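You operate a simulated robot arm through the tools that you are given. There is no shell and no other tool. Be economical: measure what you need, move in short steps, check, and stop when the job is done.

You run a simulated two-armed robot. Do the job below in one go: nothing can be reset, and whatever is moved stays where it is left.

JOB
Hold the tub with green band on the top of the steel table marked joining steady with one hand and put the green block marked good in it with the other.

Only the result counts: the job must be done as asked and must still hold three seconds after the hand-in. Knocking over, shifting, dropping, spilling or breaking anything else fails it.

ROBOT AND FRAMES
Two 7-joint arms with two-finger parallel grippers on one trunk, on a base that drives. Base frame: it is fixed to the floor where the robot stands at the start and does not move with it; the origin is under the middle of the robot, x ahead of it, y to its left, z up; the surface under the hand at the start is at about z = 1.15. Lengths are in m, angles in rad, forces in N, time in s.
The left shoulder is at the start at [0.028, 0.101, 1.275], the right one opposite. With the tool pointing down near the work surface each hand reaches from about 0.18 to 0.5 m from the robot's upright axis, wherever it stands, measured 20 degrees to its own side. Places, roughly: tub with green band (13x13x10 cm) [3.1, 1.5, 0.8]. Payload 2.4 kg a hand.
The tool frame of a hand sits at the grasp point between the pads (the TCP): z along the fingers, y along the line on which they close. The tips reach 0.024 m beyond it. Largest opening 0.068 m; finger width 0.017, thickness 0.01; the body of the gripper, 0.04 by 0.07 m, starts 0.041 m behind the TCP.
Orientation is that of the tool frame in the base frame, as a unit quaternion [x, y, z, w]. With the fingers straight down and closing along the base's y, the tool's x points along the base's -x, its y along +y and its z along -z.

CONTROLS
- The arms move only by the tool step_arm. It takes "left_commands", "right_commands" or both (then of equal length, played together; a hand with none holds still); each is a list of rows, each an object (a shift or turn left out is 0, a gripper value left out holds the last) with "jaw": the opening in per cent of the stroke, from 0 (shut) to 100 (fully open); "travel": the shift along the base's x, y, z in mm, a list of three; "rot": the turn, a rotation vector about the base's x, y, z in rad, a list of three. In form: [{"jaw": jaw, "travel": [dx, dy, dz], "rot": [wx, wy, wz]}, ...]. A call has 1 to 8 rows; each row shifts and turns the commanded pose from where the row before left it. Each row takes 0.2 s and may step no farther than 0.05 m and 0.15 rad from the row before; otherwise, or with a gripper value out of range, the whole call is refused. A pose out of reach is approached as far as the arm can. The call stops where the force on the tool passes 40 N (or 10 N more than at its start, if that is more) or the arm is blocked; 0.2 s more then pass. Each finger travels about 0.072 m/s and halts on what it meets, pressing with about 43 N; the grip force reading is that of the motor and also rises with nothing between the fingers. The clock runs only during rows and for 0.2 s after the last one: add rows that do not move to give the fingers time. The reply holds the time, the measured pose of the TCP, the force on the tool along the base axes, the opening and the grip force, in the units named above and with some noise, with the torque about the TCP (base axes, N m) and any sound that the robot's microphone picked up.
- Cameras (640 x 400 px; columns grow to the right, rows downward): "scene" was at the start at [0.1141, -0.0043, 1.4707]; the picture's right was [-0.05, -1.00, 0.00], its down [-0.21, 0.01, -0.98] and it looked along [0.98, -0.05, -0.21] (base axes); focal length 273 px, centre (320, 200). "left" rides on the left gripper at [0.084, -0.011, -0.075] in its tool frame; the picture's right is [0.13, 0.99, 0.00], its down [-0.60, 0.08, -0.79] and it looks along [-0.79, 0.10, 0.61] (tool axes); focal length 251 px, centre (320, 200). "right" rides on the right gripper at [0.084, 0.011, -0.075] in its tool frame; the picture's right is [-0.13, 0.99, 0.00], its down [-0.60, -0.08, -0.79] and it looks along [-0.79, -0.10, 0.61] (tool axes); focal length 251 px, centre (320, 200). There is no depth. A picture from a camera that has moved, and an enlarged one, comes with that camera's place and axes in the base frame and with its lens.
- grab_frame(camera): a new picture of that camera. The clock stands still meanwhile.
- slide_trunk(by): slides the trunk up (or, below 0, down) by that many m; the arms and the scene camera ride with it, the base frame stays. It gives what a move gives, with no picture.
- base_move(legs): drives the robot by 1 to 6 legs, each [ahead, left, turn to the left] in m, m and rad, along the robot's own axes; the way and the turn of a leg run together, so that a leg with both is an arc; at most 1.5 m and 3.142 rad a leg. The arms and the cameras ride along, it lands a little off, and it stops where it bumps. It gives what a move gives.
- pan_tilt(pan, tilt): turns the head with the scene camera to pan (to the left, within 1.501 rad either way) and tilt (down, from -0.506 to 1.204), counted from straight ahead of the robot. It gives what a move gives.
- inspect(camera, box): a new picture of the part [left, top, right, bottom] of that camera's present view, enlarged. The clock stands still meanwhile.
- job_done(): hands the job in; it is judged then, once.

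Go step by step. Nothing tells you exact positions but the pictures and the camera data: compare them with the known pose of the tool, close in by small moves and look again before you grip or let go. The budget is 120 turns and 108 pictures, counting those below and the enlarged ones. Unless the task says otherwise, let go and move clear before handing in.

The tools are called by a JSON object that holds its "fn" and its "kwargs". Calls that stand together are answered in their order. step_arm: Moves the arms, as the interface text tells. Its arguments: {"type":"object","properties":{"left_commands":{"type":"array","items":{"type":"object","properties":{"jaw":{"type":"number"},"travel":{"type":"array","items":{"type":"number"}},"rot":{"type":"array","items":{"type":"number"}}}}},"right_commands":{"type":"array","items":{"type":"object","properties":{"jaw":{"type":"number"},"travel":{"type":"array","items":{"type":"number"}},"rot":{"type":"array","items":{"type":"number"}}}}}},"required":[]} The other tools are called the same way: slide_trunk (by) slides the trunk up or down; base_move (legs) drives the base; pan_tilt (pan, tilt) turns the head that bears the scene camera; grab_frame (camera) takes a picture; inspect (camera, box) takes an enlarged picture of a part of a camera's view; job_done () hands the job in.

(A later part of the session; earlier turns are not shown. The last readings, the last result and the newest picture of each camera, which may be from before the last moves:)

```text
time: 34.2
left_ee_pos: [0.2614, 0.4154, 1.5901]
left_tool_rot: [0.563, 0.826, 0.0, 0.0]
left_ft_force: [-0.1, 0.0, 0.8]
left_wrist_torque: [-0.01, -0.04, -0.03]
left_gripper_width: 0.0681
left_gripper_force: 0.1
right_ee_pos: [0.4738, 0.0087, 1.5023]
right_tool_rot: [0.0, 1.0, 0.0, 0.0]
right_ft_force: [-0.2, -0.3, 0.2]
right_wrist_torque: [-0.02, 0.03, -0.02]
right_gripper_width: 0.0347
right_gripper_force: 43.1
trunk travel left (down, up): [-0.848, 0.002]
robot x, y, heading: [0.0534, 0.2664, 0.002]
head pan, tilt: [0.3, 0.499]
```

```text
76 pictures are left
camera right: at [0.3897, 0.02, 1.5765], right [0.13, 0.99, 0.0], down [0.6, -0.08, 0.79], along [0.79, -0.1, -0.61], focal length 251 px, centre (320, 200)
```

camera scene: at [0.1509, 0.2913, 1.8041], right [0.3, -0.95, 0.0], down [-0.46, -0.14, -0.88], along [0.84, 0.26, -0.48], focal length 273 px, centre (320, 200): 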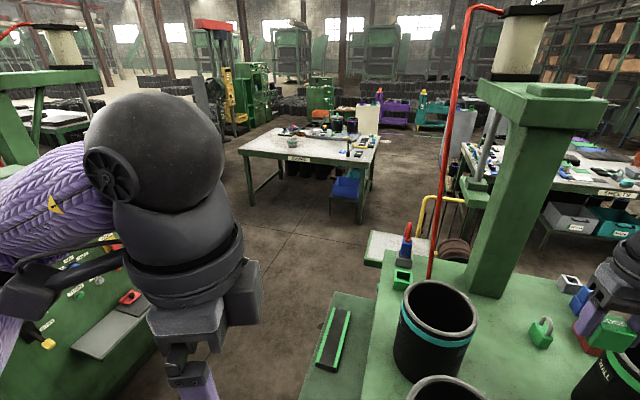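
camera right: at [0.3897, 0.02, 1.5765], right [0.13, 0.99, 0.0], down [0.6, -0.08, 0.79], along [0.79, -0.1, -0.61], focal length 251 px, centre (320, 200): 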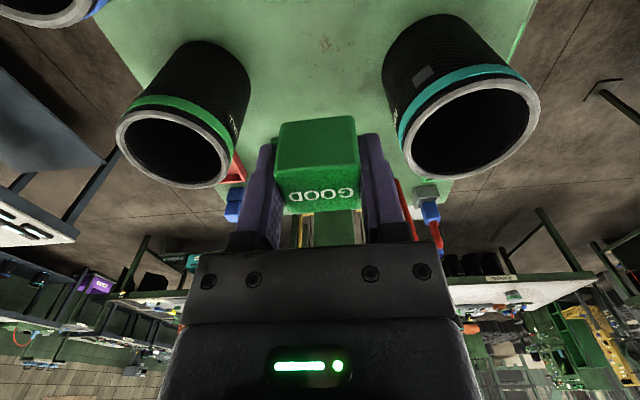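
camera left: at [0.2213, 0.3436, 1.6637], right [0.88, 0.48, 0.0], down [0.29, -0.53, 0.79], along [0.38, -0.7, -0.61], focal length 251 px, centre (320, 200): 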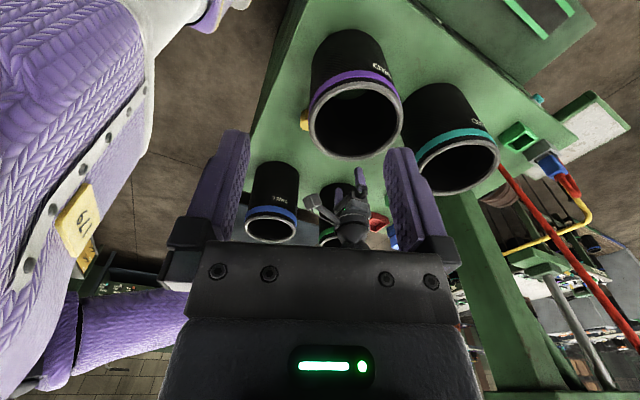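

The block is up. I back the base away from the bench and survey both ways around it.

{"fn": "base_move", "kwargs": {"legs": [[-0.5, 0.0, 0.0]]}}

{"fn": "pan_tilt", "kwargs": {"pan": 0.45, "tilt": 0.55}}

{"fn": "grab_frame", "kwargs": {"camera": "scene"}}

{"fn": "pan_tilt", "kwargs": {"pan": -0.3, "tilt": 0.5}}

{"fn": "grab_frame", "kwargs": {"camera": "scene"}}

```text
time: 37.2
left_ee_pos: [-0.243, 0.414, 1.5886]
left_tool_rot: [0.56, 0.829, 0.0, 0.001]
left_ft_force: [0.0, 0.3, -0.3]
left_wrist_torque: [-0.01, 0.0, 0.01]
left_gripper_width: 0.0681
left_gripper_force: 0.1
right_ee_pos: [-0.0253, 0.0112, 1.5022]
right_tool_rot: [-0.006, 1.0, 0.0, 0.0]
right_ft_force: [0.2, 0.5, -0.3]
right_wrist_torque: [0.01, 0.01, 0.01]
right_gripper_width: 0.0349
right_gripper_force: 42.8
trunk travel left (down, up): [-0.848, 0.002]
robot x, y, heading: [-0.4525, 0.2593, 0.01]
head pan, tilt: [0.3, 0.499]
```

```text
time: 37.9
left_ee_pos: [-0.2422, 0.4128, 1.5881]
left_tool_rot: [0.559, 0.829, 0.0, 0.0]
left_ft_force: [-0.2, 0.7, -0.3]
left_wrist_torque: [-0.02, 0.01, 0.03]
left_gripper_width: 0.0681
left_gripper_force: 0.1
right_ee_pos: [-0.0271, 0.0112, 1.5026]
right_tool_rot: [-0.006, 1.0, 0.0, 0.0]
right_ft_force: [0.0, 0.5, -0.3]
right_wrist_torque: [0.0, -0.01, -0.02]
right_gripper_width: 0.0351
right_gripper_force: 43.5
trunk travel left (down, up): [-0.848, 0.002]
robot x, y, heading: [-0.4499, 0.2608, 0.015]
head pan, tilt: [0.45, 0.55]
```

```text
75 pictures are left
camera scene: at [-0.3584, 0.301, 1.7996], right [0.45, -0.9, 0.0], down [-0.47, -0.23, -0.85], along [0.76, 0.38, -0.52], focal length 273 px, centre (320, 200)
```

scene: 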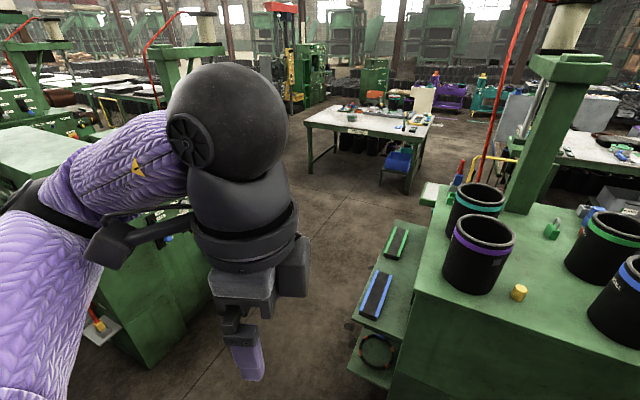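

```text
time: 39.0
left_ee_pos: [-0.2432, 0.4134, 1.5886]
left_tool_rot: [0.558, 0.83, 0.0, 0.0]
left_ft_force: [-0.8, 0.2, -1.1]
left_wrist_torque: [-0.03, 0.02, -0.03]
left_gripper_width: 0.0684
left_gripper_force: 0.1
right_ee_pos: [-0.0256, 0.0113, 1.5015]
right_tool_rot: [-0.007, 1.0, 0.0, 0.001]
right_ft_force: [1.1, 0.4, -0.5]
right_wrist_torque: [0.01, -0.02, 0.04]
right_gripper_width: 0.0348
right_gripper_force: 42.9
trunk travel left (down, up): [-0.848, 0.002]
robot x, y, heading: [-0.4454, 0.2619, 0.011]
head pan, tilt: [-0.3, 0.499]
```

```text
74 pictures are left
camera scene: at [-0.3513, 0.2353, 1.8041], right [-0.28, -0.96, 0.0], down [-0.46, 0.14, -0.88], along [0.84, -0.25, -0.48], focal length 273 px, centre (320, 200)
```

scene: 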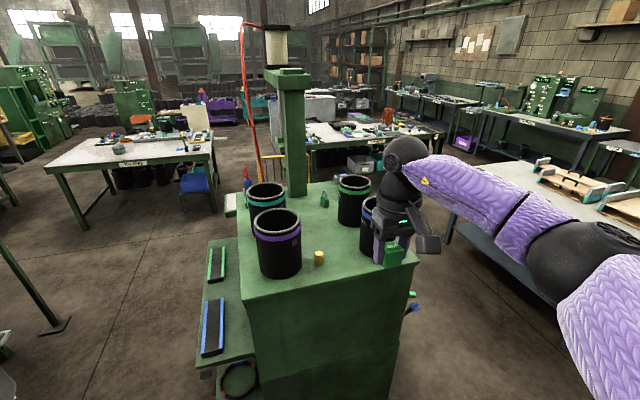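

The aisle on the left (y≈0.5…1.6) is about a metre wide. I drive left, then ahead through it toward the JOINING table, stopping well short.

{"fn": "base_move", "kwargs": {"legs": [[0.0, 0.72, -0.01], [1.2, 0.0, 0.0], [0.9, 0.0, 0.0]]}}

{"fn": "pan_tilt", "kwargs": {"pan": 0.3, "tilt": 0.6}}

{"fn": "grab_frame", "kwargs": {"camera": "scene"}}

```text
time: 53.0
left_ee_pos: [1.8665, 1.1692, 1.5898]
left_tool_rot: [0.553, 0.833, 0.0, 0.0]
left_ft_force: [-0.5, 0.2, 0.0]
left_wrist_torque: [0.02, -0.01, 0.0]
left_gripper_width: 0.0681
left_gripper_force: 0.1
right_ee_pos: [2.0869, 0.7698, 1.502]
right_tool_rot: [-0.012, 1.0, 0.0, 0.0]
right_ft_force: [0.7, -0.9, -0.4]
right_wrist_torque: [0.03, 0.02, 0.02]
right_gripper_width: 0.0353
right_gripper_force: 43.0
trunk travel left (down, up): [-0.848, 0.002]
robot x, y, heading: [1.6609, 1.0143, 0.028]
head pan, tilt: [-0.3, 0.499]
```

```text
time: 54.0
left_ee_pos: [1.8657, 1.1701, 1.5883]
left_tool_rot: [0.553, 0.833, 0.0, 0.0]
left_ft_force: [0.5, 0.0, -0.7]
left_wrist_torque: [-0.01, 0.01, 0.01]
left_gripper_width: 0.0677
left_gripper_force: 0.1
right_ee_pos: [2.0871, 0.7698, 1.5023]
right_tool_rot: [-0.012, 1.0, 0.0, 0.0]
right_ft_force: [-0.7, 0.1, -0.3]
right_wrist_torque: [-0.02, 0.01, 0.04]
right_gripper_width: 0.035
right_gripper_force: 42.9
trunk travel left (down, up): [-0.848, 0.002]
robot x, y, heading: [1.6603, 1.0116, 0.024]
head pan, tilt: [0.3, 0.6]
```

```text
73 pictures are left
camera scene: at [1.7562, 1.0423, 1.7951], right [0.32, -0.95, 0.0], down [-0.54, -0.18, -0.82], along [0.78, 0.26, -0.57], focal length 273 px, centre (320, 200)
```

scene: 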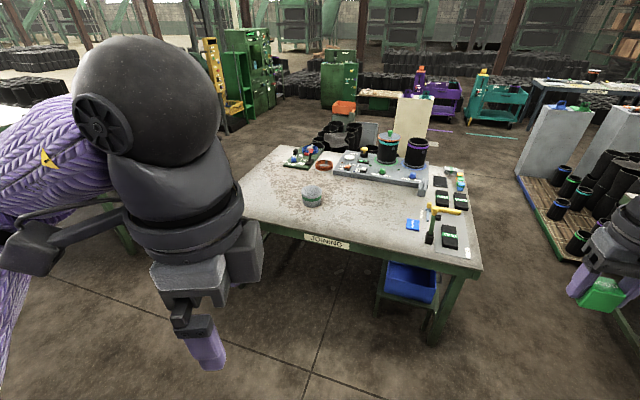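

{"fn": "inspect", "kwargs": {"camera": "scene", "box": [240, 140, 400, 260]}}

```text
3.33 times, centred on (320, 200) of scene
camera zoom: at [1.7562, 1.0423, 1.7951], right [0.32, -0.95, 0.0], down [-0.54, -0.18, -0.82], along [0.78, 0.26, -0.57], focal length 910 px, centre (320, 200)
```

zoom: 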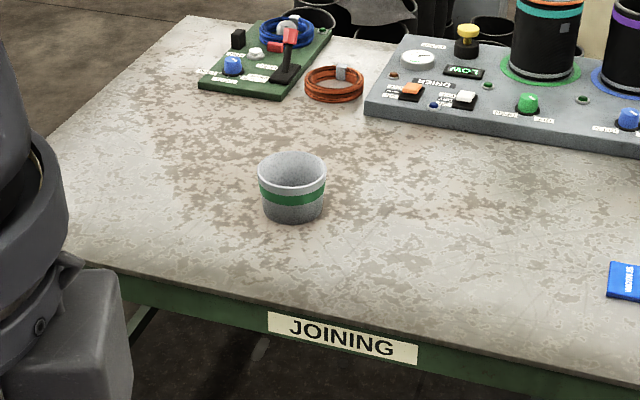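

The target tub is open, rim centre at about (3.12, 1.555), rim z≈0.85, with the table's front edge near x≈2.85. Here in free space I straighten the left hand, lower the trunk for table height, and shift sideways toward the tub's line.

{"fn": "step_arm", "kwargs": {"left_commands": [{"rot": [0, 0, 0.148]}, {"rot": [0, 0, 0.148]}, {"rot": [0, 0, 0.148]}, {"rot": [0, 0, 0.148]}, {"rot": [0, 0, 0.148]}, {"rot": [0, 0, 0.148]}, {"rot": [0, 0, 0.148]}, {"rot": [0, 0, 0.148]}]}}

{"fn": "slide_trunk", "kwargs": {"by": -0.5}}

{"fn": "base_move", "kwargs": {"legs": [[0.6, 0.45, -0.02]]}}

{"fn": "pan_tilt", "kwargs": {"pan": 0.1, "tilt": 0.6}}

{"fn": "grab_frame", "kwargs": {"camera": "scene"}}

```text
time: 55.8
left_ee_pos: [1.8659, 1.1684, 1.5894]
left_tool_rot: [-0.007, 1.0, 0.001, 0.0]
left_ft_force: [-0.3, 0.2, -0.9]
left_wrist_torque: [-0.01, -0.02, 0.0]
left_gripper_width: 0.0679
left_gripper_force: 0.0
right_ee_pos: [2.0887, 0.7701, 1.5028]
right_tool_rot: [-0.012, 1.0, 0.0, 0.0]
right_ft_force: [-1.0, 1.0, -0.5]
right_wrist_torque: [-0.04, 0.02, 0.0]
right_gripper_width: 0.0351
right_gripper_force: 42.7
trunk travel left (down, up): [-0.848, 0.002]
robot x, y, heading: [1.6622, 1.0113, 0.028]
head pan, tilt: [0.3, 0.6]
```

```text
refused: -0.5 is not a number from -0.4 to 0.4
```

```text
time: 59.9
left_ee_pos: [2.455, 1.6289, 1.5902]
left_tool_rot: [0.008, 1.0, 0.0, -0.001]
left_ft_force: [0.5, 0.7, 0.2]
left_wrist_torque: [0.04, 0.01, 0.01]
left_gripper_width: 0.0681
left_gripper_force: 0.1
right_ee_pos: [2.6667, 1.2237, 1.5026]
right_tool_rot: [0.0, 1.0, 0.001, 0.0]
right_ft_force: [-0.6, -0.4, -0.4]
right_wrist_torque: [-0.02, 0.02, -0.02]
right_gripper_width: 0.035
right_gripper_force: 42.9
trunk travel left (down, up): [-0.848, 0.002]
robot x, y, heading: [2.2452, 1.4811, 0.003]
head pan, tilt: [0.3, 0.6]
```

```text
time: 60.6
left_ee_pos: [2.4544, 1.6293, 1.5887]
left_tool_rot: [0.007, 1.0, 0.001, -0.001]
left_ft_force: [0.0, 0.1, -0.6]
left_wrist_torque: [-0.01, 0.0, 0.04]
left_gripper_width: 0.0682
left_gripper_force: 0.1
right_ee_pos: [2.6677, 1.2232, 1.5028]
right_tool_rot: [0.0, 1.0, 0.0, 0.0]
right_ft_force: [1.0, -0.5, 0.5]
right_wrist_torque: [0.0, 0.01, -0.01]
right_gripper_width: 0.0348
right_gripper_force: 43.0
trunk travel left (down, up): [-0.848, 0.002]
robot x, y, heading: [2.247, 1.4806, 0.001]
head pan, tilt: [0.099, 0.6]
```

```text
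71 pictures are left
camera scene: at [2.3456, 1.4877, 1.7951], right [0.1, -0.99, 0.0], down [-0.56, -0.06, -0.82], along [0.82, 0.08, -0.57], focal length 273 px, centre (320, 200)
```

scene: 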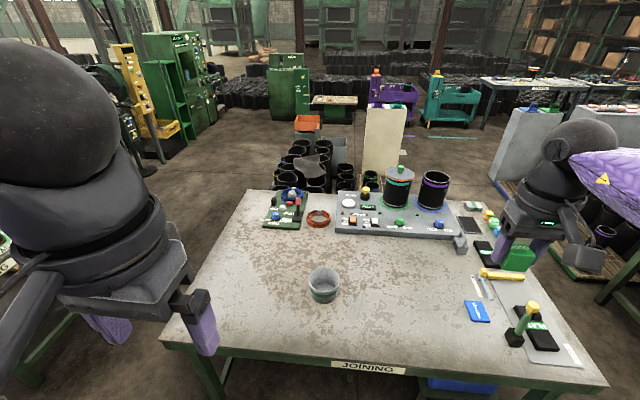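

Tub at about (3.14, 1.545), table edge at x≈2.825. I lower the trunk half a metre, then drive up to about 0.2 m from the edge.

{"fn": "slide_trunk", "kwargs": {"by": -0.4}}

{"fn": "slide_trunk", "kwargs": {"by": -0.08}}

{"fn": "base_move", "kwargs": {"legs": [[0.25, 0.02, 0.0]]}}

{"fn": "pan_tilt", "kwargs": {"pan": 0.0, "tilt": 0.8}}

{"fn": "grab_frame", "kwargs": {"camera": "scene"}}

```text
time: 64.4
left_ee_pos: [2.4551, 1.6286, 1.1887]
left_tool_rot: [0.007, 1.0, 0.0, 0.0]
left_ft_force: [0.0, -0.2, -0.3]
left_wrist_torque: [0.01, 0.0, 0.02]
left_gripper_width: 0.0678
left_gripper_force: 0.0
right_ee_pos: [2.6671, 1.2237, 1.1025]
right_tool_rot: [-0.001, 1.0, -0.001, 0.0]
right_ft_force: [0.1, -0.9, -0.1]
right_wrist_torque: [0.02, 0.0, 0.01]
right_gripper_width: 0.035
right_gripper_force: 43.1
trunk travel left (down, up): [-0.448, 0.402]
robot x, y, heading: [2.2454, 1.4789, -0.002]
head pan, tilt: [0.099, 0.6]
```

```text
time: 65.6
left_ee_pos: [2.4542, 1.6301, 1.1091]
left_tool_rot: [0.006, 1.0, 0.0, 0.0]
left_ft_force: [0.1, 0.5, -0.8]
left_wrist_torque: [-0.02, 0.0, 0.01]
left_gripper_width: 0.068
left_gripper_force: 0.1
right_ee_pos: [2.6673, 1.2247, 1.0232]
right_tool_rot: [0.001, 1.0, 0.0, 0.001]
right_ft_force: [0.1, -0.4, -0.5]
right_wrist_torque: [-0.01, 0.01, -0.04]
right_gripper_width: 0.0348
right_gripper_force: 43.1
trunk travel left (down, up): [-0.368, 0.482]
robot x, y, heading: [2.2453, 1.4767, 0.001]
head pan, tilt: [0.099, 0.6]
```

```text
time: 67.4
left_ee_pos: [2.7051, 1.6465, 1.1095]
left_tool_rot: [0.009, 1.0, 0.0, 0.001]
left_ft_force: [0.4, 0.8, 0.3]
left_wrist_torque: [0.0, 0.04, 0.0]
left_gripper_width: 0.0679
left_gripper_force: 0.0
right_ee_pos: [2.9158, 1.2426, 1.021]
right_tool_rot: [0.002, 1.0, 0.0, 0.0]
right_ft_force: [-1.1, -0.9, -0.1]
right_wrist_torque: [0.01, 0.0, -0.01]
right_gripper_width: 0.0349
right_gripper_force: 43.0
trunk travel left (down, up): [-0.368, 0.482]
robot x, y, heading: [2.4963, 1.4946, -0.007]
head pan, tilt: [0.099, 0.6]
```

```text
time: 68.2
left_ee_pos: [2.7054, 1.6476, 1.1098]
left_tool_rot: [0.009, 1.0, 0.0, 0.0]
left_ft_force: [0.5, -0.3, 1.1]
left_wrist_torque: [-0.01, 0.03, 0.03]
left_gripper_width: 0.0681
left_gripper_force: 0.1
right_ee_pos: [2.9146, 1.2414, 1.0231]
right_tool_rot: [0.002, 1.0, 0.0, 0.001]
right_ft_force: [-0.1, -0.5, -1.0]
right_wrist_torque: [0.02, -0.02, 0.0]
right_gripper_width: 0.035
right_gripper_force: 42.8
trunk travel left (down, up): [-0.368, 0.482]
robot x, y, heading: [2.4991, 1.4996, -0.001]
head pan, tilt: [0.0, 0.799]
```

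```text
70 pictures are left
camera scene: at [2.6141, 1.4979, 1.2971], right [0.0, -1.0, 0.0], down [-0.72, 0.0, -0.7], along [0.7, 0.0, -0.72], focal length 273 px, centre (320, 200)
```

scene: 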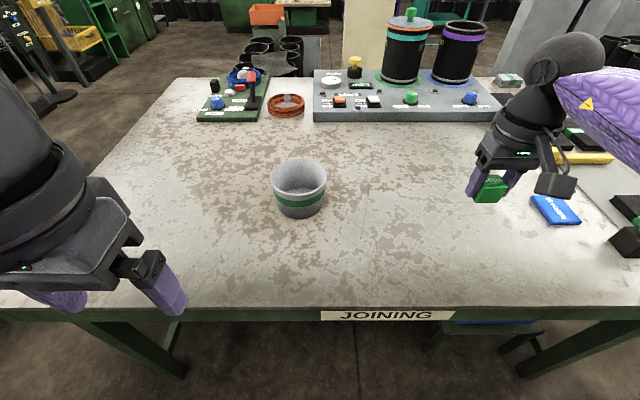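

Everything is clear in front. I close in another 13 cm and 5 cm left, and pitch both hands forward for reach.

{"fn": "base_move", "kwargs": {"legs": [[0.13, 0.05, 0.0]]}}

{"fn": "step_arm", "kwargs": {"left_commands": [{"jaw": 60, "rot": [0, -0.12, 0]}, {"rot": [0, -0.12, 0]}, {"rot": [0, -0.12, 0]}, {"rot": [0, -0.12, 0]}], "right_commands": [{"rot": [0, -0.12, 0]}, {"rot": [0, -0.12, 0]}, {"rot": [0, -0.12, 0]}, {"rot": [0, -0.12, 0]}]}}

{"fn": "grab_frame", "kwargs": {"camera": "scene"}}

{"fn": "grab_frame", "kwargs": {"camera": "left"}}

```text
time: 69.5
left_ee_pos: [2.8355, 1.6974, 1.1081]
left_tool_rot: [0.009, 1.0, 0.0, 0.0]
left_ft_force: [0.1, -0.3, 0.1]
left_wrist_torque: [0.0, 0.01, 0.0]
left_gripper_width: 0.0682
left_gripper_force: 0.0
right_ee_pos: [3.0462, 1.2911, 1.0227]
right_tool_rot: [0.001, 1.0, 0.0, 0.0]
right_ft_force: [-0.4, 0.3, -0.4]
right_wrist_torque: [-0.02, -0.02, 0.0]
right_gripper_width: 0.0349
right_gripper_force: 42.8
trunk travel left (down, up): [-0.368, 0.482]
robot x, y, heading: [2.6318, 1.5442, -0.005]
head pan, tilt: [0.0, 0.799]
```

```text
time: 70.5
left_ee_pos: [2.8755, 1.6934, 1.1491]
left_tool_rot: [0.008, 0.971, 0.003, 0.239]
left_ft_force: [-0.1, 0.6, 0.3]
left_wrist_torque: [0.02, 0.03, 0.04]
left_gripper_width: 0.0405
left_gripper_force: 0.1
left hand out of reach, approached as far as the arm can: row 1, 2, 3, 4
right_ee_pos: [3.0462, 1.2912, 1.022]
right_tool_rot: [0.002, 0.971, 0.0, 0.239]
right_ft_force: [-1.2, -0.6, 0.2]
right_wrist_torque: [0.02, 0.01, -0.03]
right_gripper_width: 0.0348
right_gripper_force: 43.4
trunk travel left (down, up): [-0.368, 0.482]
robot x, y, heading: [2.6292, 1.5488, -0.002]
head pan, tilt: [0.0, 0.799]
```

```text
69 pictures are left
camera scene: at [2.7443, 1.5476, 1.2971], right [0.0, -1.0, 0.0], down [-0.72, 0.0, -0.7], along [0.7, 0.0, -0.72], focal length 273 px, centre (320, 200)
```

scene: 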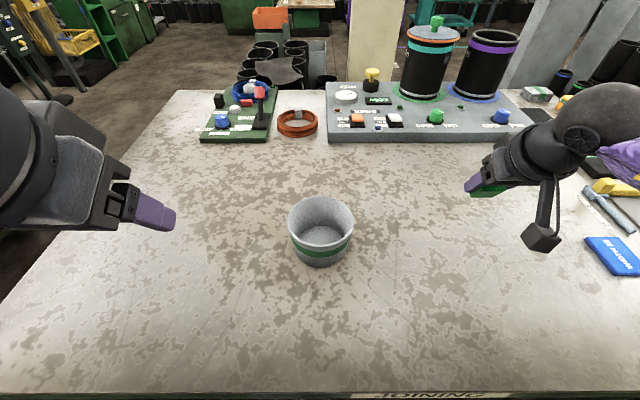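

```text
68 pictures are left
camera left: at [2.7663, 1.6831, 1.1758], right [-0.1, 0.99, -0.05], down [0.17, 0.07, 0.98], along [0.98, 0.09, -0.18], focal length 251 px, centre (320, 200)
```

left: 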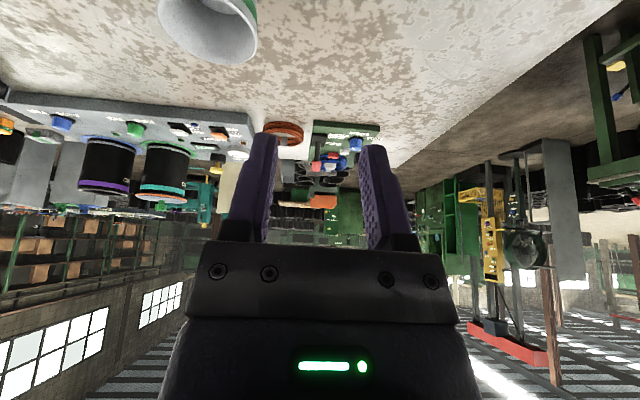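

Tub rim centre is now at about (3.126, 1.545), radius ≈0.065. I bring the left hand above the tub's left wall, leaning its wrist outward to leave room for the right hand.

{"fn": "step_arm", "kwargs": {"left_commands": [{"jaw": 70, "travel": [37, -5, -22], "rot": [-0.06, 0, 0]}, {"travel": [37, -5, -22], "rot": [-0.06, 0, 0]}, {"travel": [37, -5, -22], "rot": [-0.06, 0, 0]}, {"travel": [37, -5, -22], "rot": [-0.06, 0, 0]}, {"travel": [37, -5, -22], "rot": [-0.06, 0, 0]}, {"travel": [37, -5, -22], "rot": [-0.06, 0, 0]}]}}

{"fn": "grab_frame", "kwargs": {"camera": "scene"}}

{"fn": "grab_frame", "kwargs": {"camera": "left"}}

```text
time: 71.9
left_ee_pos: [3.1014, 1.6637, 1.0141]
left_tool_rot: [-0.034, 0.956, -0.172, 0.235]
left_ft_force: [-0.2, 0.6, 0.3]
left_wrist_torque: [-0.03, -0.01, -0.01]
left_gripper_width: 0.0476
left_gripper_force: 0.0
right_ee_pos: [3.0457, 1.292, 1.0221]
right_tool_rot: [0.002, 0.971, 0.001, 0.238]
right_ft_force: [0.4, 0.6, -0.4]
right_wrist_torque: [0.01, 0.02, 0.03]
right_gripper_width: 0.0349
right_gripper_force: 42.4
trunk travel left (down, up): [-0.368, 0.482]
robot x, y, heading: [2.6273, 1.5455, -0.004]
head pan, tilt: [0.0, 0.799]
```

```text
67 pictures are left
camera scene: at [2.7447, 1.5476, 1.297], right [0.0, -1.0, 0.0], down [-0.72, 0.0, -0.7], along [0.7, 0.0, -0.72], focal length 273 px, centre (320, 200)
```

scene: 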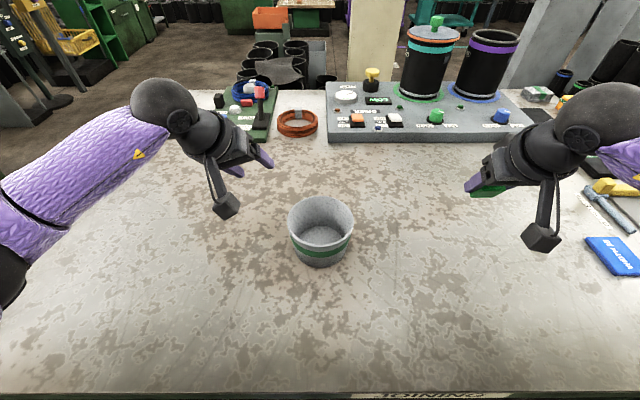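

```text
66 pictures are left
camera left: at [2.9925, 1.6628, 1.0433], right [-0.1, 0.91, -0.4], down [0.17, 0.41, 0.9], along [0.98, 0.02, -0.2], focal length 251 px, centre (320, 200)
```

left: 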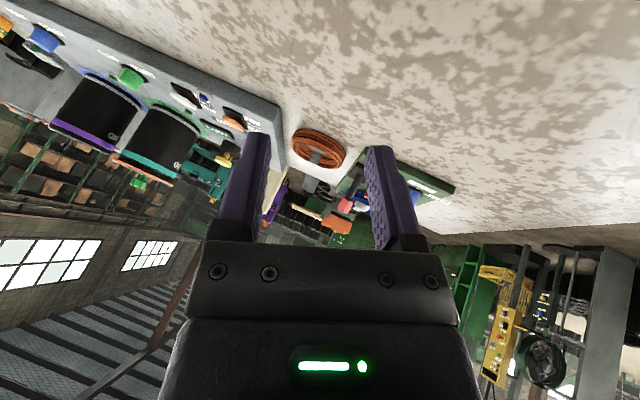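

The left hand reached well. I move it to a pre-grip pose just above and outside the left rim.

{"fn": "step_arm", "kwargs": {"left_commands": [{"jaw": 75, "travel": [-5, -7, -24]}, {"travel": [-6, -7, -24]}, {"travel": [-5, -8, -24]}, {"travel": [-6, -8, -24]}]}}

{"fn": "inspect", "kwargs": {"camera": "scene", "box": [200, 120, 420, 300]}}

{"fn": "grab_frame", "kwargs": {"camera": "left"}}

{"fn": "grab_frame", "kwargs": {"camera": "right"}}

```text
time: 72.9
left_ee_pos: [3.0761, 1.6333, 0.9209]
left_tool_rot: [-0.035, 0.956, -0.172, 0.236]
left_ft_force: [-0.2, 0.5, -0.7]
left_wrist_torque: [0.03, 0.0, 0.04]
left_gripper_width: 0.0511
left_gripper_force: 0.1
right_ee_pos: [3.0456, 1.2921, 1.021]
right_tool_rot: [0.001, 0.971, 0.001, 0.238]
right_ft_force: [0.0, -0.5, -1.0]
right_wrist_torque: [-0.01, 0.0, 0.01]
right_gripper_width: 0.0349
right_gripper_force: 42.9
trunk travel left (down, up): [-0.368, 0.482]
robot x, y, heading: [2.6254, 1.5477, -0.002]
head pan, tilt: [0.0, 0.799]
```

```text
2.22 times, centred on (310, 210) of scene
camera zoom: at [2.7445, 1.5476, 1.297], right [0.0, -1.0, 0.0], down [-0.72, 0.0, -0.7], along [0.7, 0.0, -0.72], focal length 606 px, centre (342, 178)
```

zoom: 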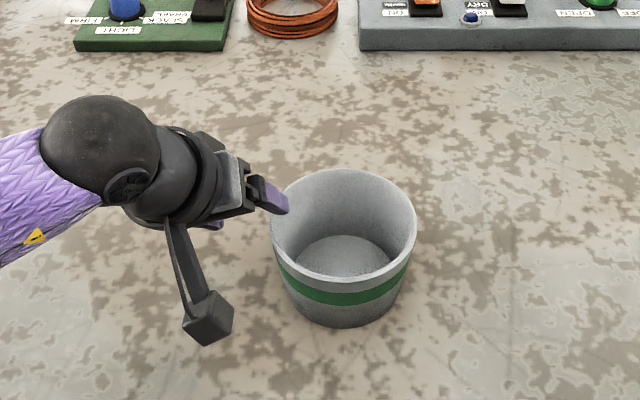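

```text
64 pictures are left
camera left: at [2.9672, 1.6323, 0.9496], right [-0.1, 0.91, -0.4], down [0.17, 0.41, 0.9], along [0.98, 0.02, -0.2], focal length 251 px, centre (320, 200)
```

left: 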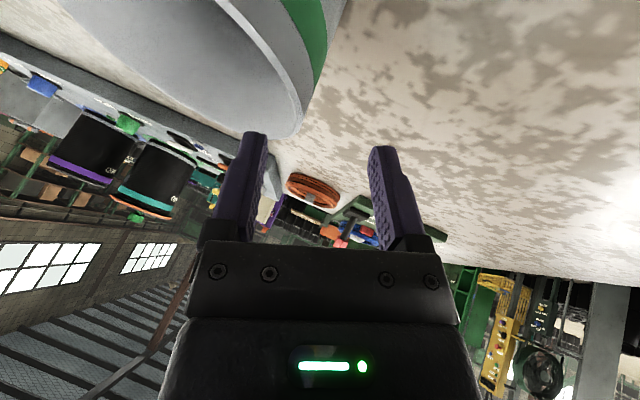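

```text
63 pictures are left
camera right: at [2.9371, 1.3022, 1.0492], right [0.12, 0.99, 0.06], down [0.17, -0.08, 0.98], along [0.98, -0.11, -0.18], focal length 251 px, centre (320, 200)
```

right: 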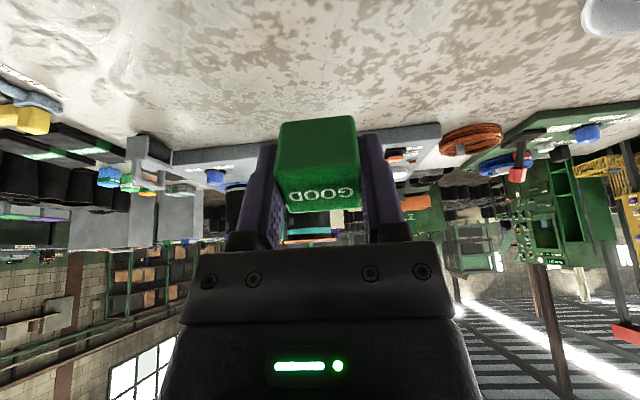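

Triangulating again, the rim is nearer z≈0.87, centre about (3.10, 1.547). I slide along the finger direction over the left wall, first 4 cm.

{"fn": "step_arm", "kwargs": {"left_commands": [{"travel": [6, -5, -11]}, {"travel": [6, -5, -11]}, {"travel": [6, -5, -11]}]}}

{"fn": "inspect", "kwargs": {"camera": "scene", "box": [240, 150, 380, 270]}}

{"fn": "inspect", "kwargs": {"camera": "left", "box": [170, 50, 450, 250]}}

```text
time: 73.7
left_ee_pos: [3.0929, 1.6167, 0.8877]
left_tool_rot: [-0.035, 0.956, -0.173, 0.235]
left_ft_force: [-0.4, -0.5, 0.0]
left_wrist_torque: [0.04, 0.02, -0.02]
left_gripper_width: 0.051
left_gripper_force: 0.1
right_ee_pos: [3.046, 1.2918, 1.0227]
right_tool_rot: [0.002, 0.971, 0.001, 0.239]
right_ft_force: [0.7, -0.6, -1.0]
right_wrist_torque: [0.0, -0.02, 0.02]
right_gripper_width: 0.0349
right_gripper_force: 43.1
trunk travel left (down, up): [-0.368, 0.482]
robot x, y, heading: [2.6276, 1.5489, -0.003]
head pan, tilt: [0.0, 0.799]
```

```text
3.33 times, centred on (310, 210) of scene
camera zoom: at [2.7445, 1.5476, 1.297], right [0.0, -1.0, 0.0], down [-0.72, 0.0, -0.7], along [0.7, 0.0, -0.72], focal length 910 px, centre (353, 167)
```

zoom: 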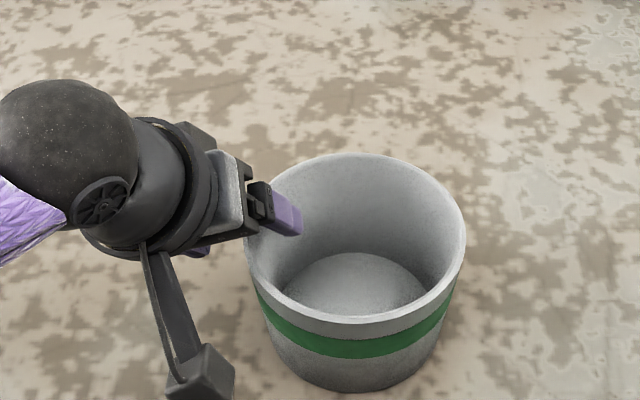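

```text
2.00 times, centred on (310, 150) of left
camera zoom: at [2.9848, 1.6178, 0.9165], right [-0.1, 0.91, -0.4], down [0.17, 0.41, 0.9], along [0.98, 0.02, -0.2], focal length 503 px, centre (340, 300)
```

zoom: 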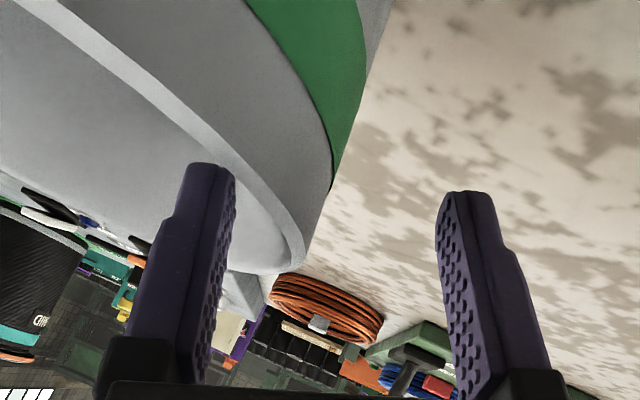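

The wall is between the fingers. I go 3 cm deeper.

{"fn": "step_arm", "kwargs": {"left_commands": [{"travel": [5, -3, -9]}, {"travel": [5, -3, -9]}, {"travel": [4, -3, -8]}]}}

{"fn": "inspect", "kwargs": {"camera": "scene", "box": [240, 150, 380, 270]}}

{"fn": "inspect", "kwargs": {"camera": "left", "box": [170, 50, 450, 250]}}

```text
time: 74.5
left_ee_pos: [3.107, 1.6092, 0.8627]
left_tool_rot: [-0.035, 0.956, -0.173, 0.236]
left_ft_force: [0.2, -0.1, -0.2]
left_wrist_torque: [-0.01, 0.0, -0.01]
left_gripper_width: 0.0511
left_gripper_force: 0.1
right_ee_pos: [3.046, 1.2928, 1.0208]
right_tool_rot: [0.001, 0.971, 0.002, 0.238]
right_ft_force: [-0.1, 0.3, -1.0]
right_wrist_torque: [0.02, 0.0, 0.01]
right_gripper_width: 0.0347
right_gripper_force: 43.1
trunk travel left (down, up): [-0.368, 0.482]
robot x, y, heading: [2.6244, 1.546, -0.003]
head pan, tilt: [0.0, 0.799]
```

```text
3.33 times, centred on (310, 210) of scene
camera zoom: at [2.7445, 1.5476, 1.297], right [0.0, -1.0, 0.0], down [-0.72, 0.0, -0.7], along [0.7, 0.0, -0.72], focal length 910 px, centre (353, 167)
```

zoom: 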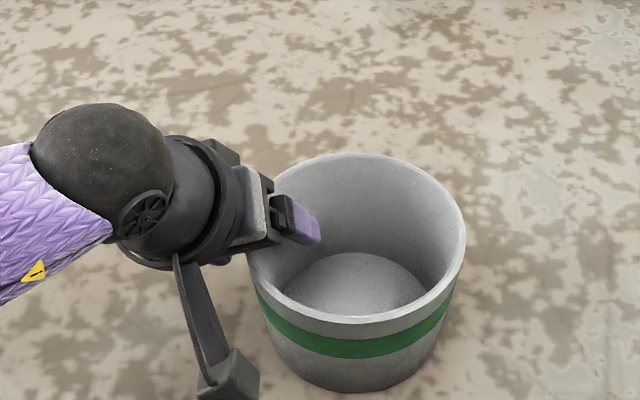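

```text
2.00 times, centred on (310, 150) of left
camera zoom: at [2.9991, 1.6084, 0.8902], right [-0.1, 0.91, -0.4], down [0.17, 0.41, 0.9], along [0.98, 0.02, -0.2], focal length 503 px, centre (340, 300)
```

zoom: 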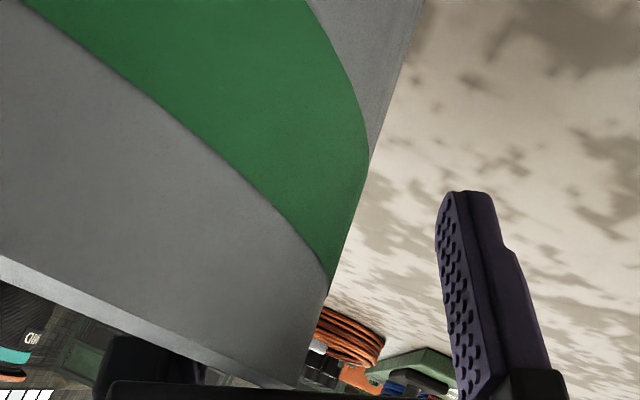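

The wall is centred between the pads, no contact. I back out a few mm and close gently on the rim.

{"fn": "step_arm", "kwargs": {"left_commands": [{"travel": [-3, 0, 6]}, {"jaw": 30}, {"jaw": 10}, {"jaw": 0}, {"jaw": 0}, {"jaw": 0}, {"jaw": 0}]}}

{"fn": "grab_frame", "kwargs": {"camera": "scene"}}

{"fn": "inspect", "kwargs": {"camera": "left", "box": [170, 50, 450, 250]}}

```text
time: 76.1
left_ee_pos: [3.1051, 1.6077, 0.8675]
left_tool_rot: [-0.035, 0.956, -0.173, 0.236]
left_ft_force: [0.6, 0.4, -2.0]
left_wrist_torque: [0.15, -0.01, -0.01]
left_gripper_width: 0.009
left_gripper_force: 30.1
right_ee_pos: [3.0472, 1.2923, 1.0216]
right_tool_rot: [0.001, 0.971, 0.001, 0.237]
right_ft_force: [0.8, -0.1, 0.2]
right_wrist_torque: [0.02, 0.0, -0.01]
right_gripper_width: 0.0349
right_gripper_force: 43.2
trunk travel left (down, up): [-0.368, 0.482]
robot x, y, heading: [2.6303, 1.549, 0.0]
head pan, tilt: [0.0, 0.799]
```

```text
58 pictures are left
camera scene: at [2.7447, 1.5476, 1.297], right [0.0, -1.0, 0.0], down [-0.72, 0.0, -0.7], along [0.7, 0.0, -0.72], focal length 273 px, centre (320, 200)
```

scene: 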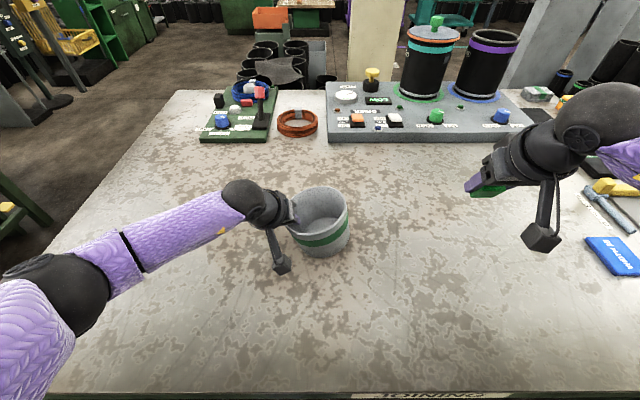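

```text
2.00 times, centred on (310, 150) of left
camera zoom: at [2.9963, 1.6084, 0.8967], right [-0.1, 0.91, -0.4], down [0.17, 0.41, 0.9], along [0.98, 0.02, -0.2], focal length 503 px, centre (340, 300)
```

zoom: 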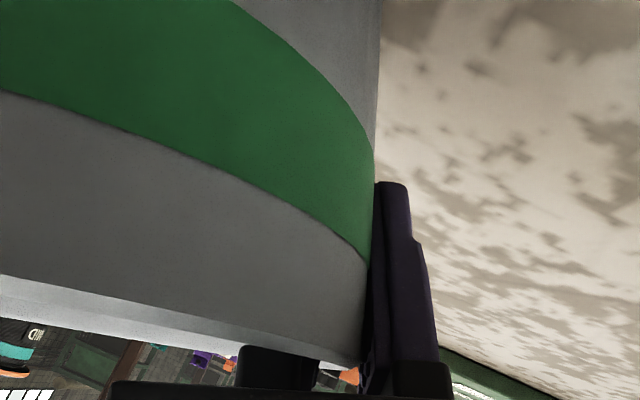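

The tub got tilted a little as the pads aligned with its wall. I look closer to level it.

{"fn": "inspect", "kwargs": {"camera": "scene", "box": [240, 150, 400, 280]}}

{"fn": "grab_frame", "kwargs": {"camera": "left"}}

```text
3.08 times, centred on (320, 215) of scene
camera zoom: at [2.7447, 1.5476, 1.297], right [0.0, -1.0, 0.0], down [-0.72, 0.0, -0.7], along [0.7, 0.0, -0.72], focal length 840 px, centre (320, 154)
```

zoom: 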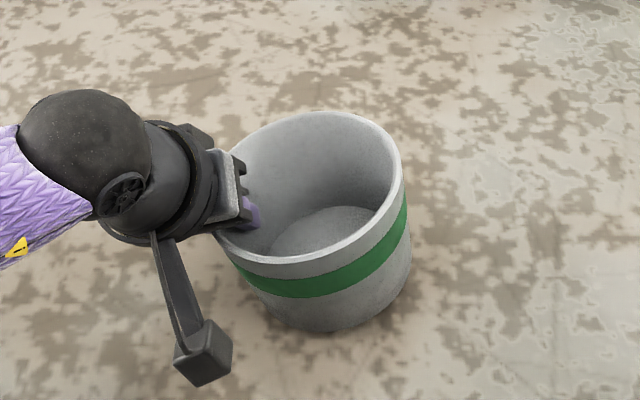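

```text
55 pictures are left
camera left: at [2.9963, 1.6084, 0.8967], right [-0.1, 0.91, -0.4], down [0.17, 0.41, 0.9], along [0.98, 0.02, -0.2], focal length 251 px, centre (320, 200)
```

left: 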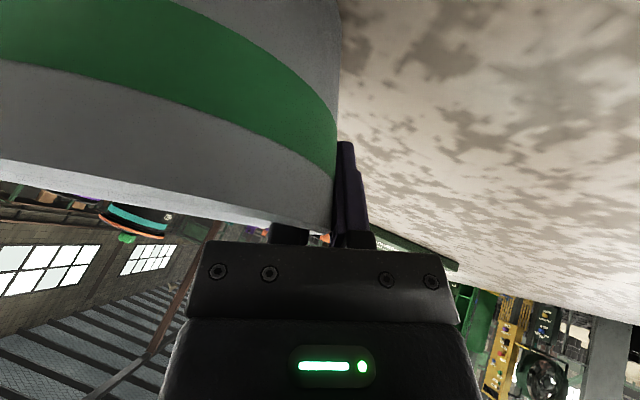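

The tub leans left by about 0.23 rad with its right side lifted. I rotate the hand back about the tub's lower left edge to set it level.

{"fn": "step_arm", "kwargs": {"left_commands": [{"travel": [0, -5, 0], "rot": [0.055, 0, 0]}, {"travel": [0, -5, 0], "rot": [0.055, 0, 0]}, {"travel": [0, -5, 0], "rot": [0.055, 0, 0]}]}}

{"fn": "inspect", "kwargs": {"camera": "scene", "box": [240, 150, 400, 280]}}

{"fn": "grab_frame", "kwargs": {"camera": "left"}}

```text
time: 76.9
left_ee_pos: [3.1037, 1.5945, 0.8698]
left_tool_rot: [-0.015, 0.967, -0.091, 0.238]
left_ft_force: [-0.1, -0.2, -1.9]
left_wrist_torque: [0.11, -0.08, -0.02]
left_gripper_width: 0.0086
left_gripper_force: 30.8
right_ee_pos: [3.046, 1.2917, 1.0224]
right_tool_rot: [0.001, 0.971, 0.0, 0.237]
right_ft_force: [0.5, -0.4, -0.2]
right_wrist_torque: [-0.02, 0.01, -0.01]
right_gripper_width: 0.0352
right_gripper_force: 43.0
trunk travel left (down, up): [-0.368, 0.482]
robot x, y, heading: [2.6284, 1.5479, -0.003]
head pan, tilt: [0.0, 0.799]
```

```text
3.08 times, centred on (320, 215) of scene
camera zoom: at [2.7446, 1.5475, 1.297], right [0.0, -1.0, 0.0], down [-0.72, 0.0, -0.7], along [0.7, 0.0, -0.72], focal length 840 px, centre (320, 154)
```

zoom: 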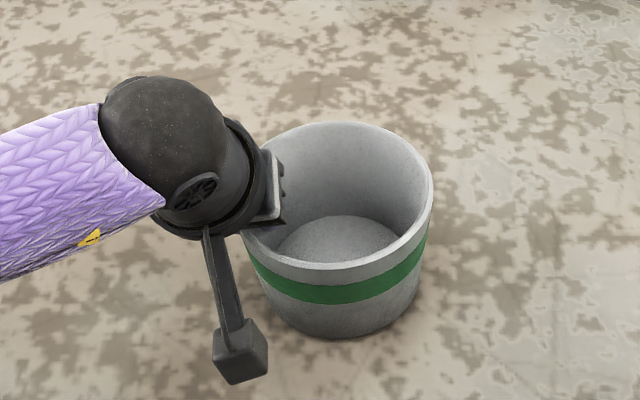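

```text
53 pictures are left
camera left: at [2.9968, 1.5889, 0.8972], right [-0.1, 0.96, -0.24], down [0.17, 0.26, 0.95], along [0.98, 0.05, -0.19], focal length 251 px, centre (320, 200)
```

left: 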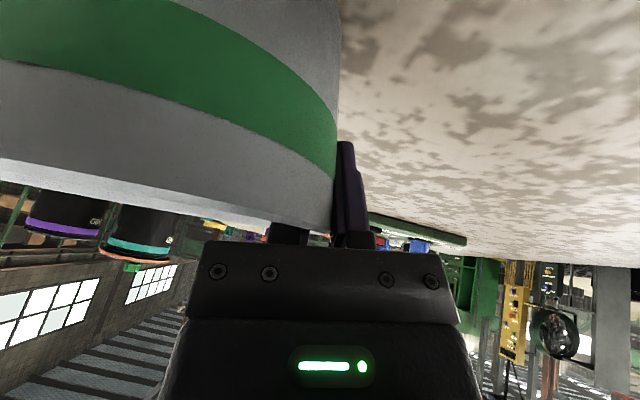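

Nearly level now; one more small turn, then lower until the tub's base bears on the table.

{"fn": "step_arm", "kwargs": {"left_commands": [{"travel": [0, -3, 0], "rot": [0.04, 0, 0]}, {"travel": [0, -3, 0], "rot": [0.03, 0, 0]}, {"travel": [0, 0, -2]}]}}

{"fn": "inspect", "kwargs": {"camera": "scene", "box": [240, 150, 400, 280]}}

```text
time: 77.7
left_ee_pos: [3.1036, 1.5891, 0.8681]
left_tool_rot: [-0.007, 0.969, -0.059, 0.24]
left_ft_force: [-1.9, 5.3, 20.6]
left_wrist_torque: [0.36, -0.13, 0.06]
left_gripper_width: 0.0085
left_gripper_force: 30.3
right_ee_pos: [3.0443, 1.2922, 1.0227]
right_tool_rot: [0.001, 0.971, 0.0, 0.239]
right_ft_force: [-0.1, 0.2, 0.0]
right_wrist_torque: [0.02, 0.0, 0.01]
right_gripper_width: 0.0346
right_gripper_force: 42.7
trunk travel left (down, up): [-0.368, 0.482]
robot x, y, heading: [2.6317, 1.5477, -0.001]
head pan, tilt: [0.0, 0.799]
```

```text
3.08 times, centred on (320, 215) of scene
camera zoom: at [2.7425, 1.5482, 1.2975], right [0.0, -1.0, 0.0], down [-0.72, 0.0, -0.7], along [0.7, 0.0, -0.72], focal length 840 px, centre (320, 154)
```

zoom: 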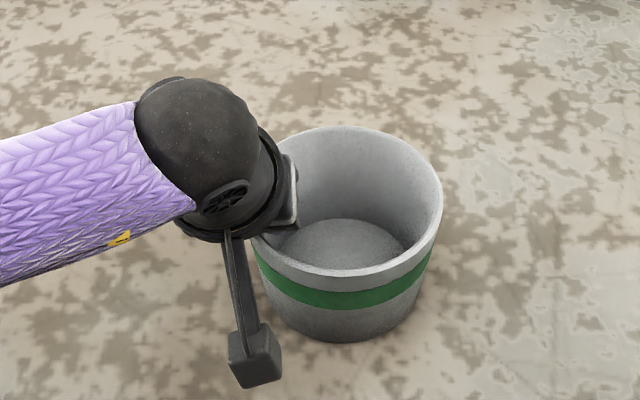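

The tub stands level and is held (20 N down on the table); I ease that off by 1 mm and bring the right hand over the tub's right half, leaning its wrist away from the left hand.

{"fn": "step_arm", "kwargs": {"left_commands": [{"travel": [0, 0, 1]}, {}, {}, {}, {}, {}], "right_commands": [{"travel": [12, 33, -4], "rot": [0.05, 0, 0]}, {"travel": [12, 33, -4], "rot": [0.05, 0, 0]}, {"travel": [12, 33, -4], "rot": [0.05, 0, 0]}, {"travel": [12, 33, -4], "rot": [0.05, 0, 0]}, {"travel": [12, 33, -4], "rot": [0.05, 0, 0]}, {"travel": [12, 33, -4], "rot": [0.05, 0, 0]}]}}

{"fn": "grab_frame", "kwargs": {"camera": "scene"}}

{"fn": "grab_frame", "kwargs": {"camera": "right"}}

```text
time: 79.1
left_ee_pos: [3.1026, 1.5886, 0.8672]
left_tool_rot: [-0.006, 0.969, -0.059, 0.239]
left_ft_force: [-0.9, 6.5, 18.2]
left_wrist_torque: [0.41, -0.23, 0.03]
left_gripper_width: 0.0082
left_gripper_force: 30.3
right_ee_pos: [3.1167, 1.4902, 0.9977]
right_tool_rot: [0.038, 0.96, 0.146, 0.235]
right_ft_force: [0.4, -0.8, -0.6]
right_wrist_torque: [0.0, 0.04, 0.0]
right_gripper_width: 0.0346
right_gripper_force: 43.2
trunk travel left (down, up): [-0.368, 0.482]
robot x, y, heading: [2.6287, 1.5446, -0.006]
head pan, tilt: [0.0, 0.799]
```

```text
51 pictures are left
camera scene: at [2.743, 1.5482, 1.2972], right [0.0, -1.0, 0.0], down [-0.72, 0.0, -0.7], along [0.7, 0.0, -0.72], focal length 273 px, centre (320, 200)
```

scene: 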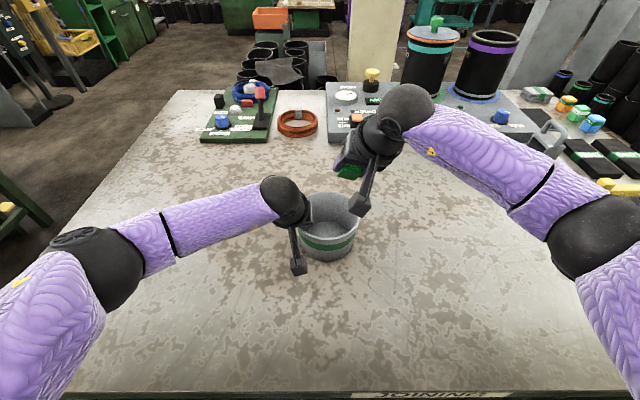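

```text
50 pictures are left
camera right: at [3.0077, 1.493, 1.0274], right [0.12, 0.93, 0.35], down [0.17, -0.37, 0.91], along [0.98, -0.05, -0.2], focal length 251 px, centre (320, 200)
```

right: 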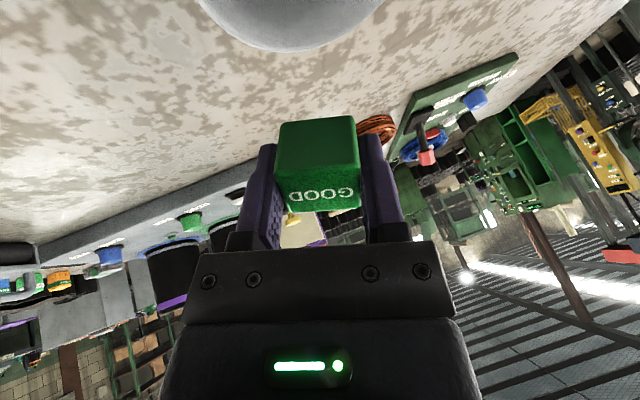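

The right hand hangs just right of centre above the tub, well clear of the left hand. I lower it into the mouth, stopping at z≈0.91 to look.

{"fn": "step_arm", "kwargs": {"right_commands": [{"travel": [-4, 5, -18]}, {"travel": [-4, 5, -18]}, {"travel": [-4, 5, -18]}, {"travel": [-3, 5, -18]}, {"travel": [-2, 2, -14]}]}}

{"fn": "inspect", "kwargs": {"camera": "scene", "box": [240, 120, 420, 280]}}

{"fn": "grab_frame", "kwargs": {"camera": "right"}}

{"fn": "grab_frame", "kwargs": {"camera": "left"}}

```text
time: 80.3
left_ee_pos: [3.1029, 1.5875, 0.8669]
left_tool_rot: [-0.006, 0.969, -0.059, 0.239]
left_ft_force: [-1.8, 4.1, 15.1]
left_wrist_torque: [0.25, -0.12, 0.02]
left_gripper_width: 0.0081
left_gripper_force: 30.5
right_ee_pos: [3.0996, 1.5127, 0.9123]
right_tool_rot: [0.038, 0.96, 0.144, 0.236]
right_ft_force: [-0.8, 0.3, 0.5]
right_wrist_torque: [0.01, 0.01, 0.01]
right_gripper_width: 0.035
right_gripper_force: 43.3
trunk travel left (down, up): [-0.368, 0.482]
robot x, y, heading: [2.6259, 1.5501, -0.003]
head pan, tilt: [0.0, 0.799]
```

```text
2.50 times, centred on (330, 200) of scene
camera zoom: at [2.7431, 1.5481, 1.2972], right [0.0, -1.0, 0.0], down [-0.72, 0.0, -0.7], along [0.7, 0.0, -0.72], focal length 682 px, centre (295, 200)
```

zoom: 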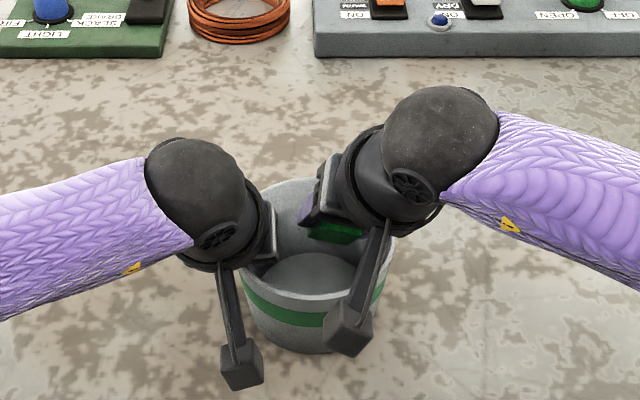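

```text
48 pictures are left
camera right: at [2.9909, 1.5135, 0.9414], right [0.12, 0.93, 0.35], down [0.17, -0.37, 0.92], along [0.98, -0.05, -0.2], focal length 251 px, centre (320, 200)
```

right: 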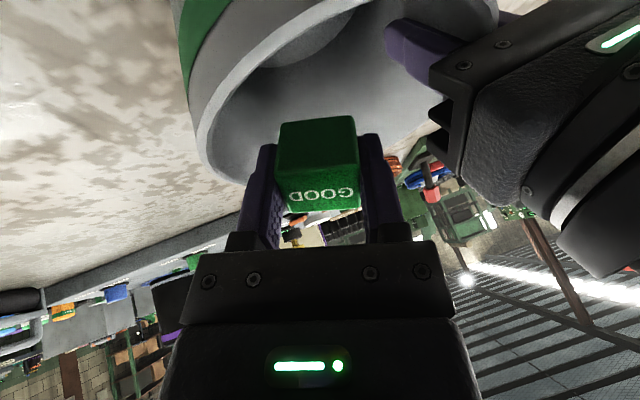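

```text
47 pictures are left
camera left: at [2.9944, 1.5817, 0.8953], right [-0.1, 0.98, -0.18], down [0.17, 0.19, 0.97], along [0.98, 0.07, -0.18], focal length 251 px, centre (320, 200)
```

left: 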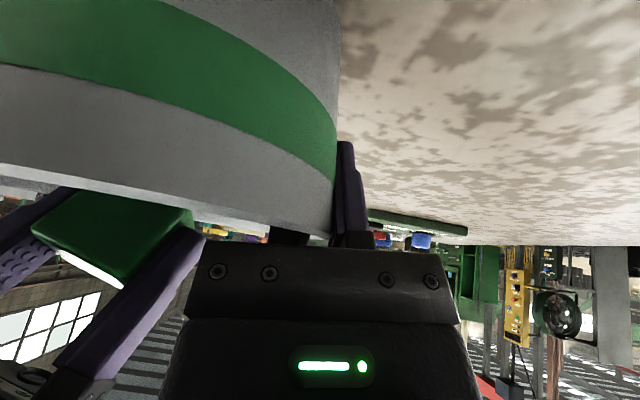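

The path straight down leads into the tub's opening with room on both sides. I descend 35 mm more and check.

{"fn": "step_arm", "kwargs": {"right_commands": [{"travel": [1, 0, -12]}, {"travel": [1, 0, -12]}, {"travel": [1, 0, -11]}]}}

{"fn": "inspect", "kwargs": {"camera": "scene", "box": [240, 120, 420, 280]}}

{"fn": "grab_frame", "kwargs": {"camera": "right"}}

```text
time: 81.1
left_ee_pos: [3.1022, 1.5879, 0.8671]
left_tool_rot: [-0.006, 0.969, -0.06, 0.238]
left_ft_force: [-1.3, -2.6, 10.3]
left_wrist_torque: [0.55, -0.23, 0.13]
left_gripper_width: 0.0082
left_gripper_force: 30.0
right_ee_pos: [3.1034, 1.5115, 0.8784]
right_tool_rot: [0.037, 0.96, 0.145, 0.237]
right_ft_force: [1.2, 3.7, 6.6]
right_wrist_torque: [-0.29, 0.17, -0.05]
right_gripper_width: 0.0348
right_gripper_force: 42.9
trunk travel left (down, up): [-0.368, 0.482]
robot x, y, heading: [2.6287, 1.5521, -0.009]
head pan, tilt: [0.0, 0.799]
```

```text
2.50 times, centred on (330, 200) of scene
camera zoom: at [2.7431, 1.5477, 1.2972], right [0.0, -1.0, 0.0], down [-0.72, 0.0, -0.7], along [0.7, 0.0, -0.72], focal length 682 px, centre (295, 200)
```

zoom: 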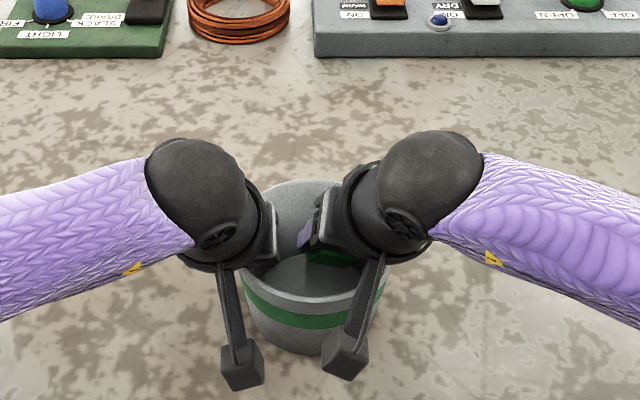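

```text
45 pictures are left
camera right: at [2.9943, 1.513, 0.9077], right [0.12, 0.93, 0.35], down [0.17, -0.37, 0.91], along [0.98, -0.05, -0.2], focal length 251 px, centre (320, 200)
```

right: 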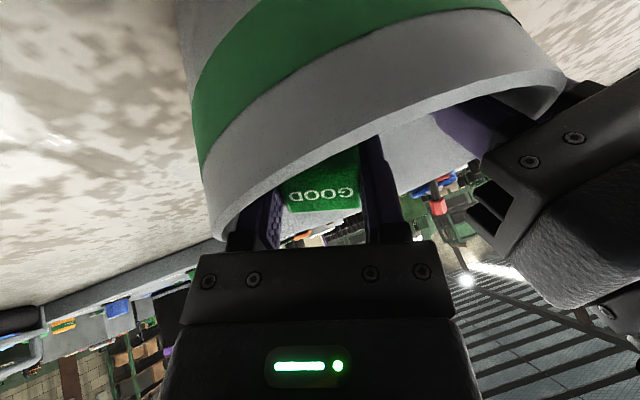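

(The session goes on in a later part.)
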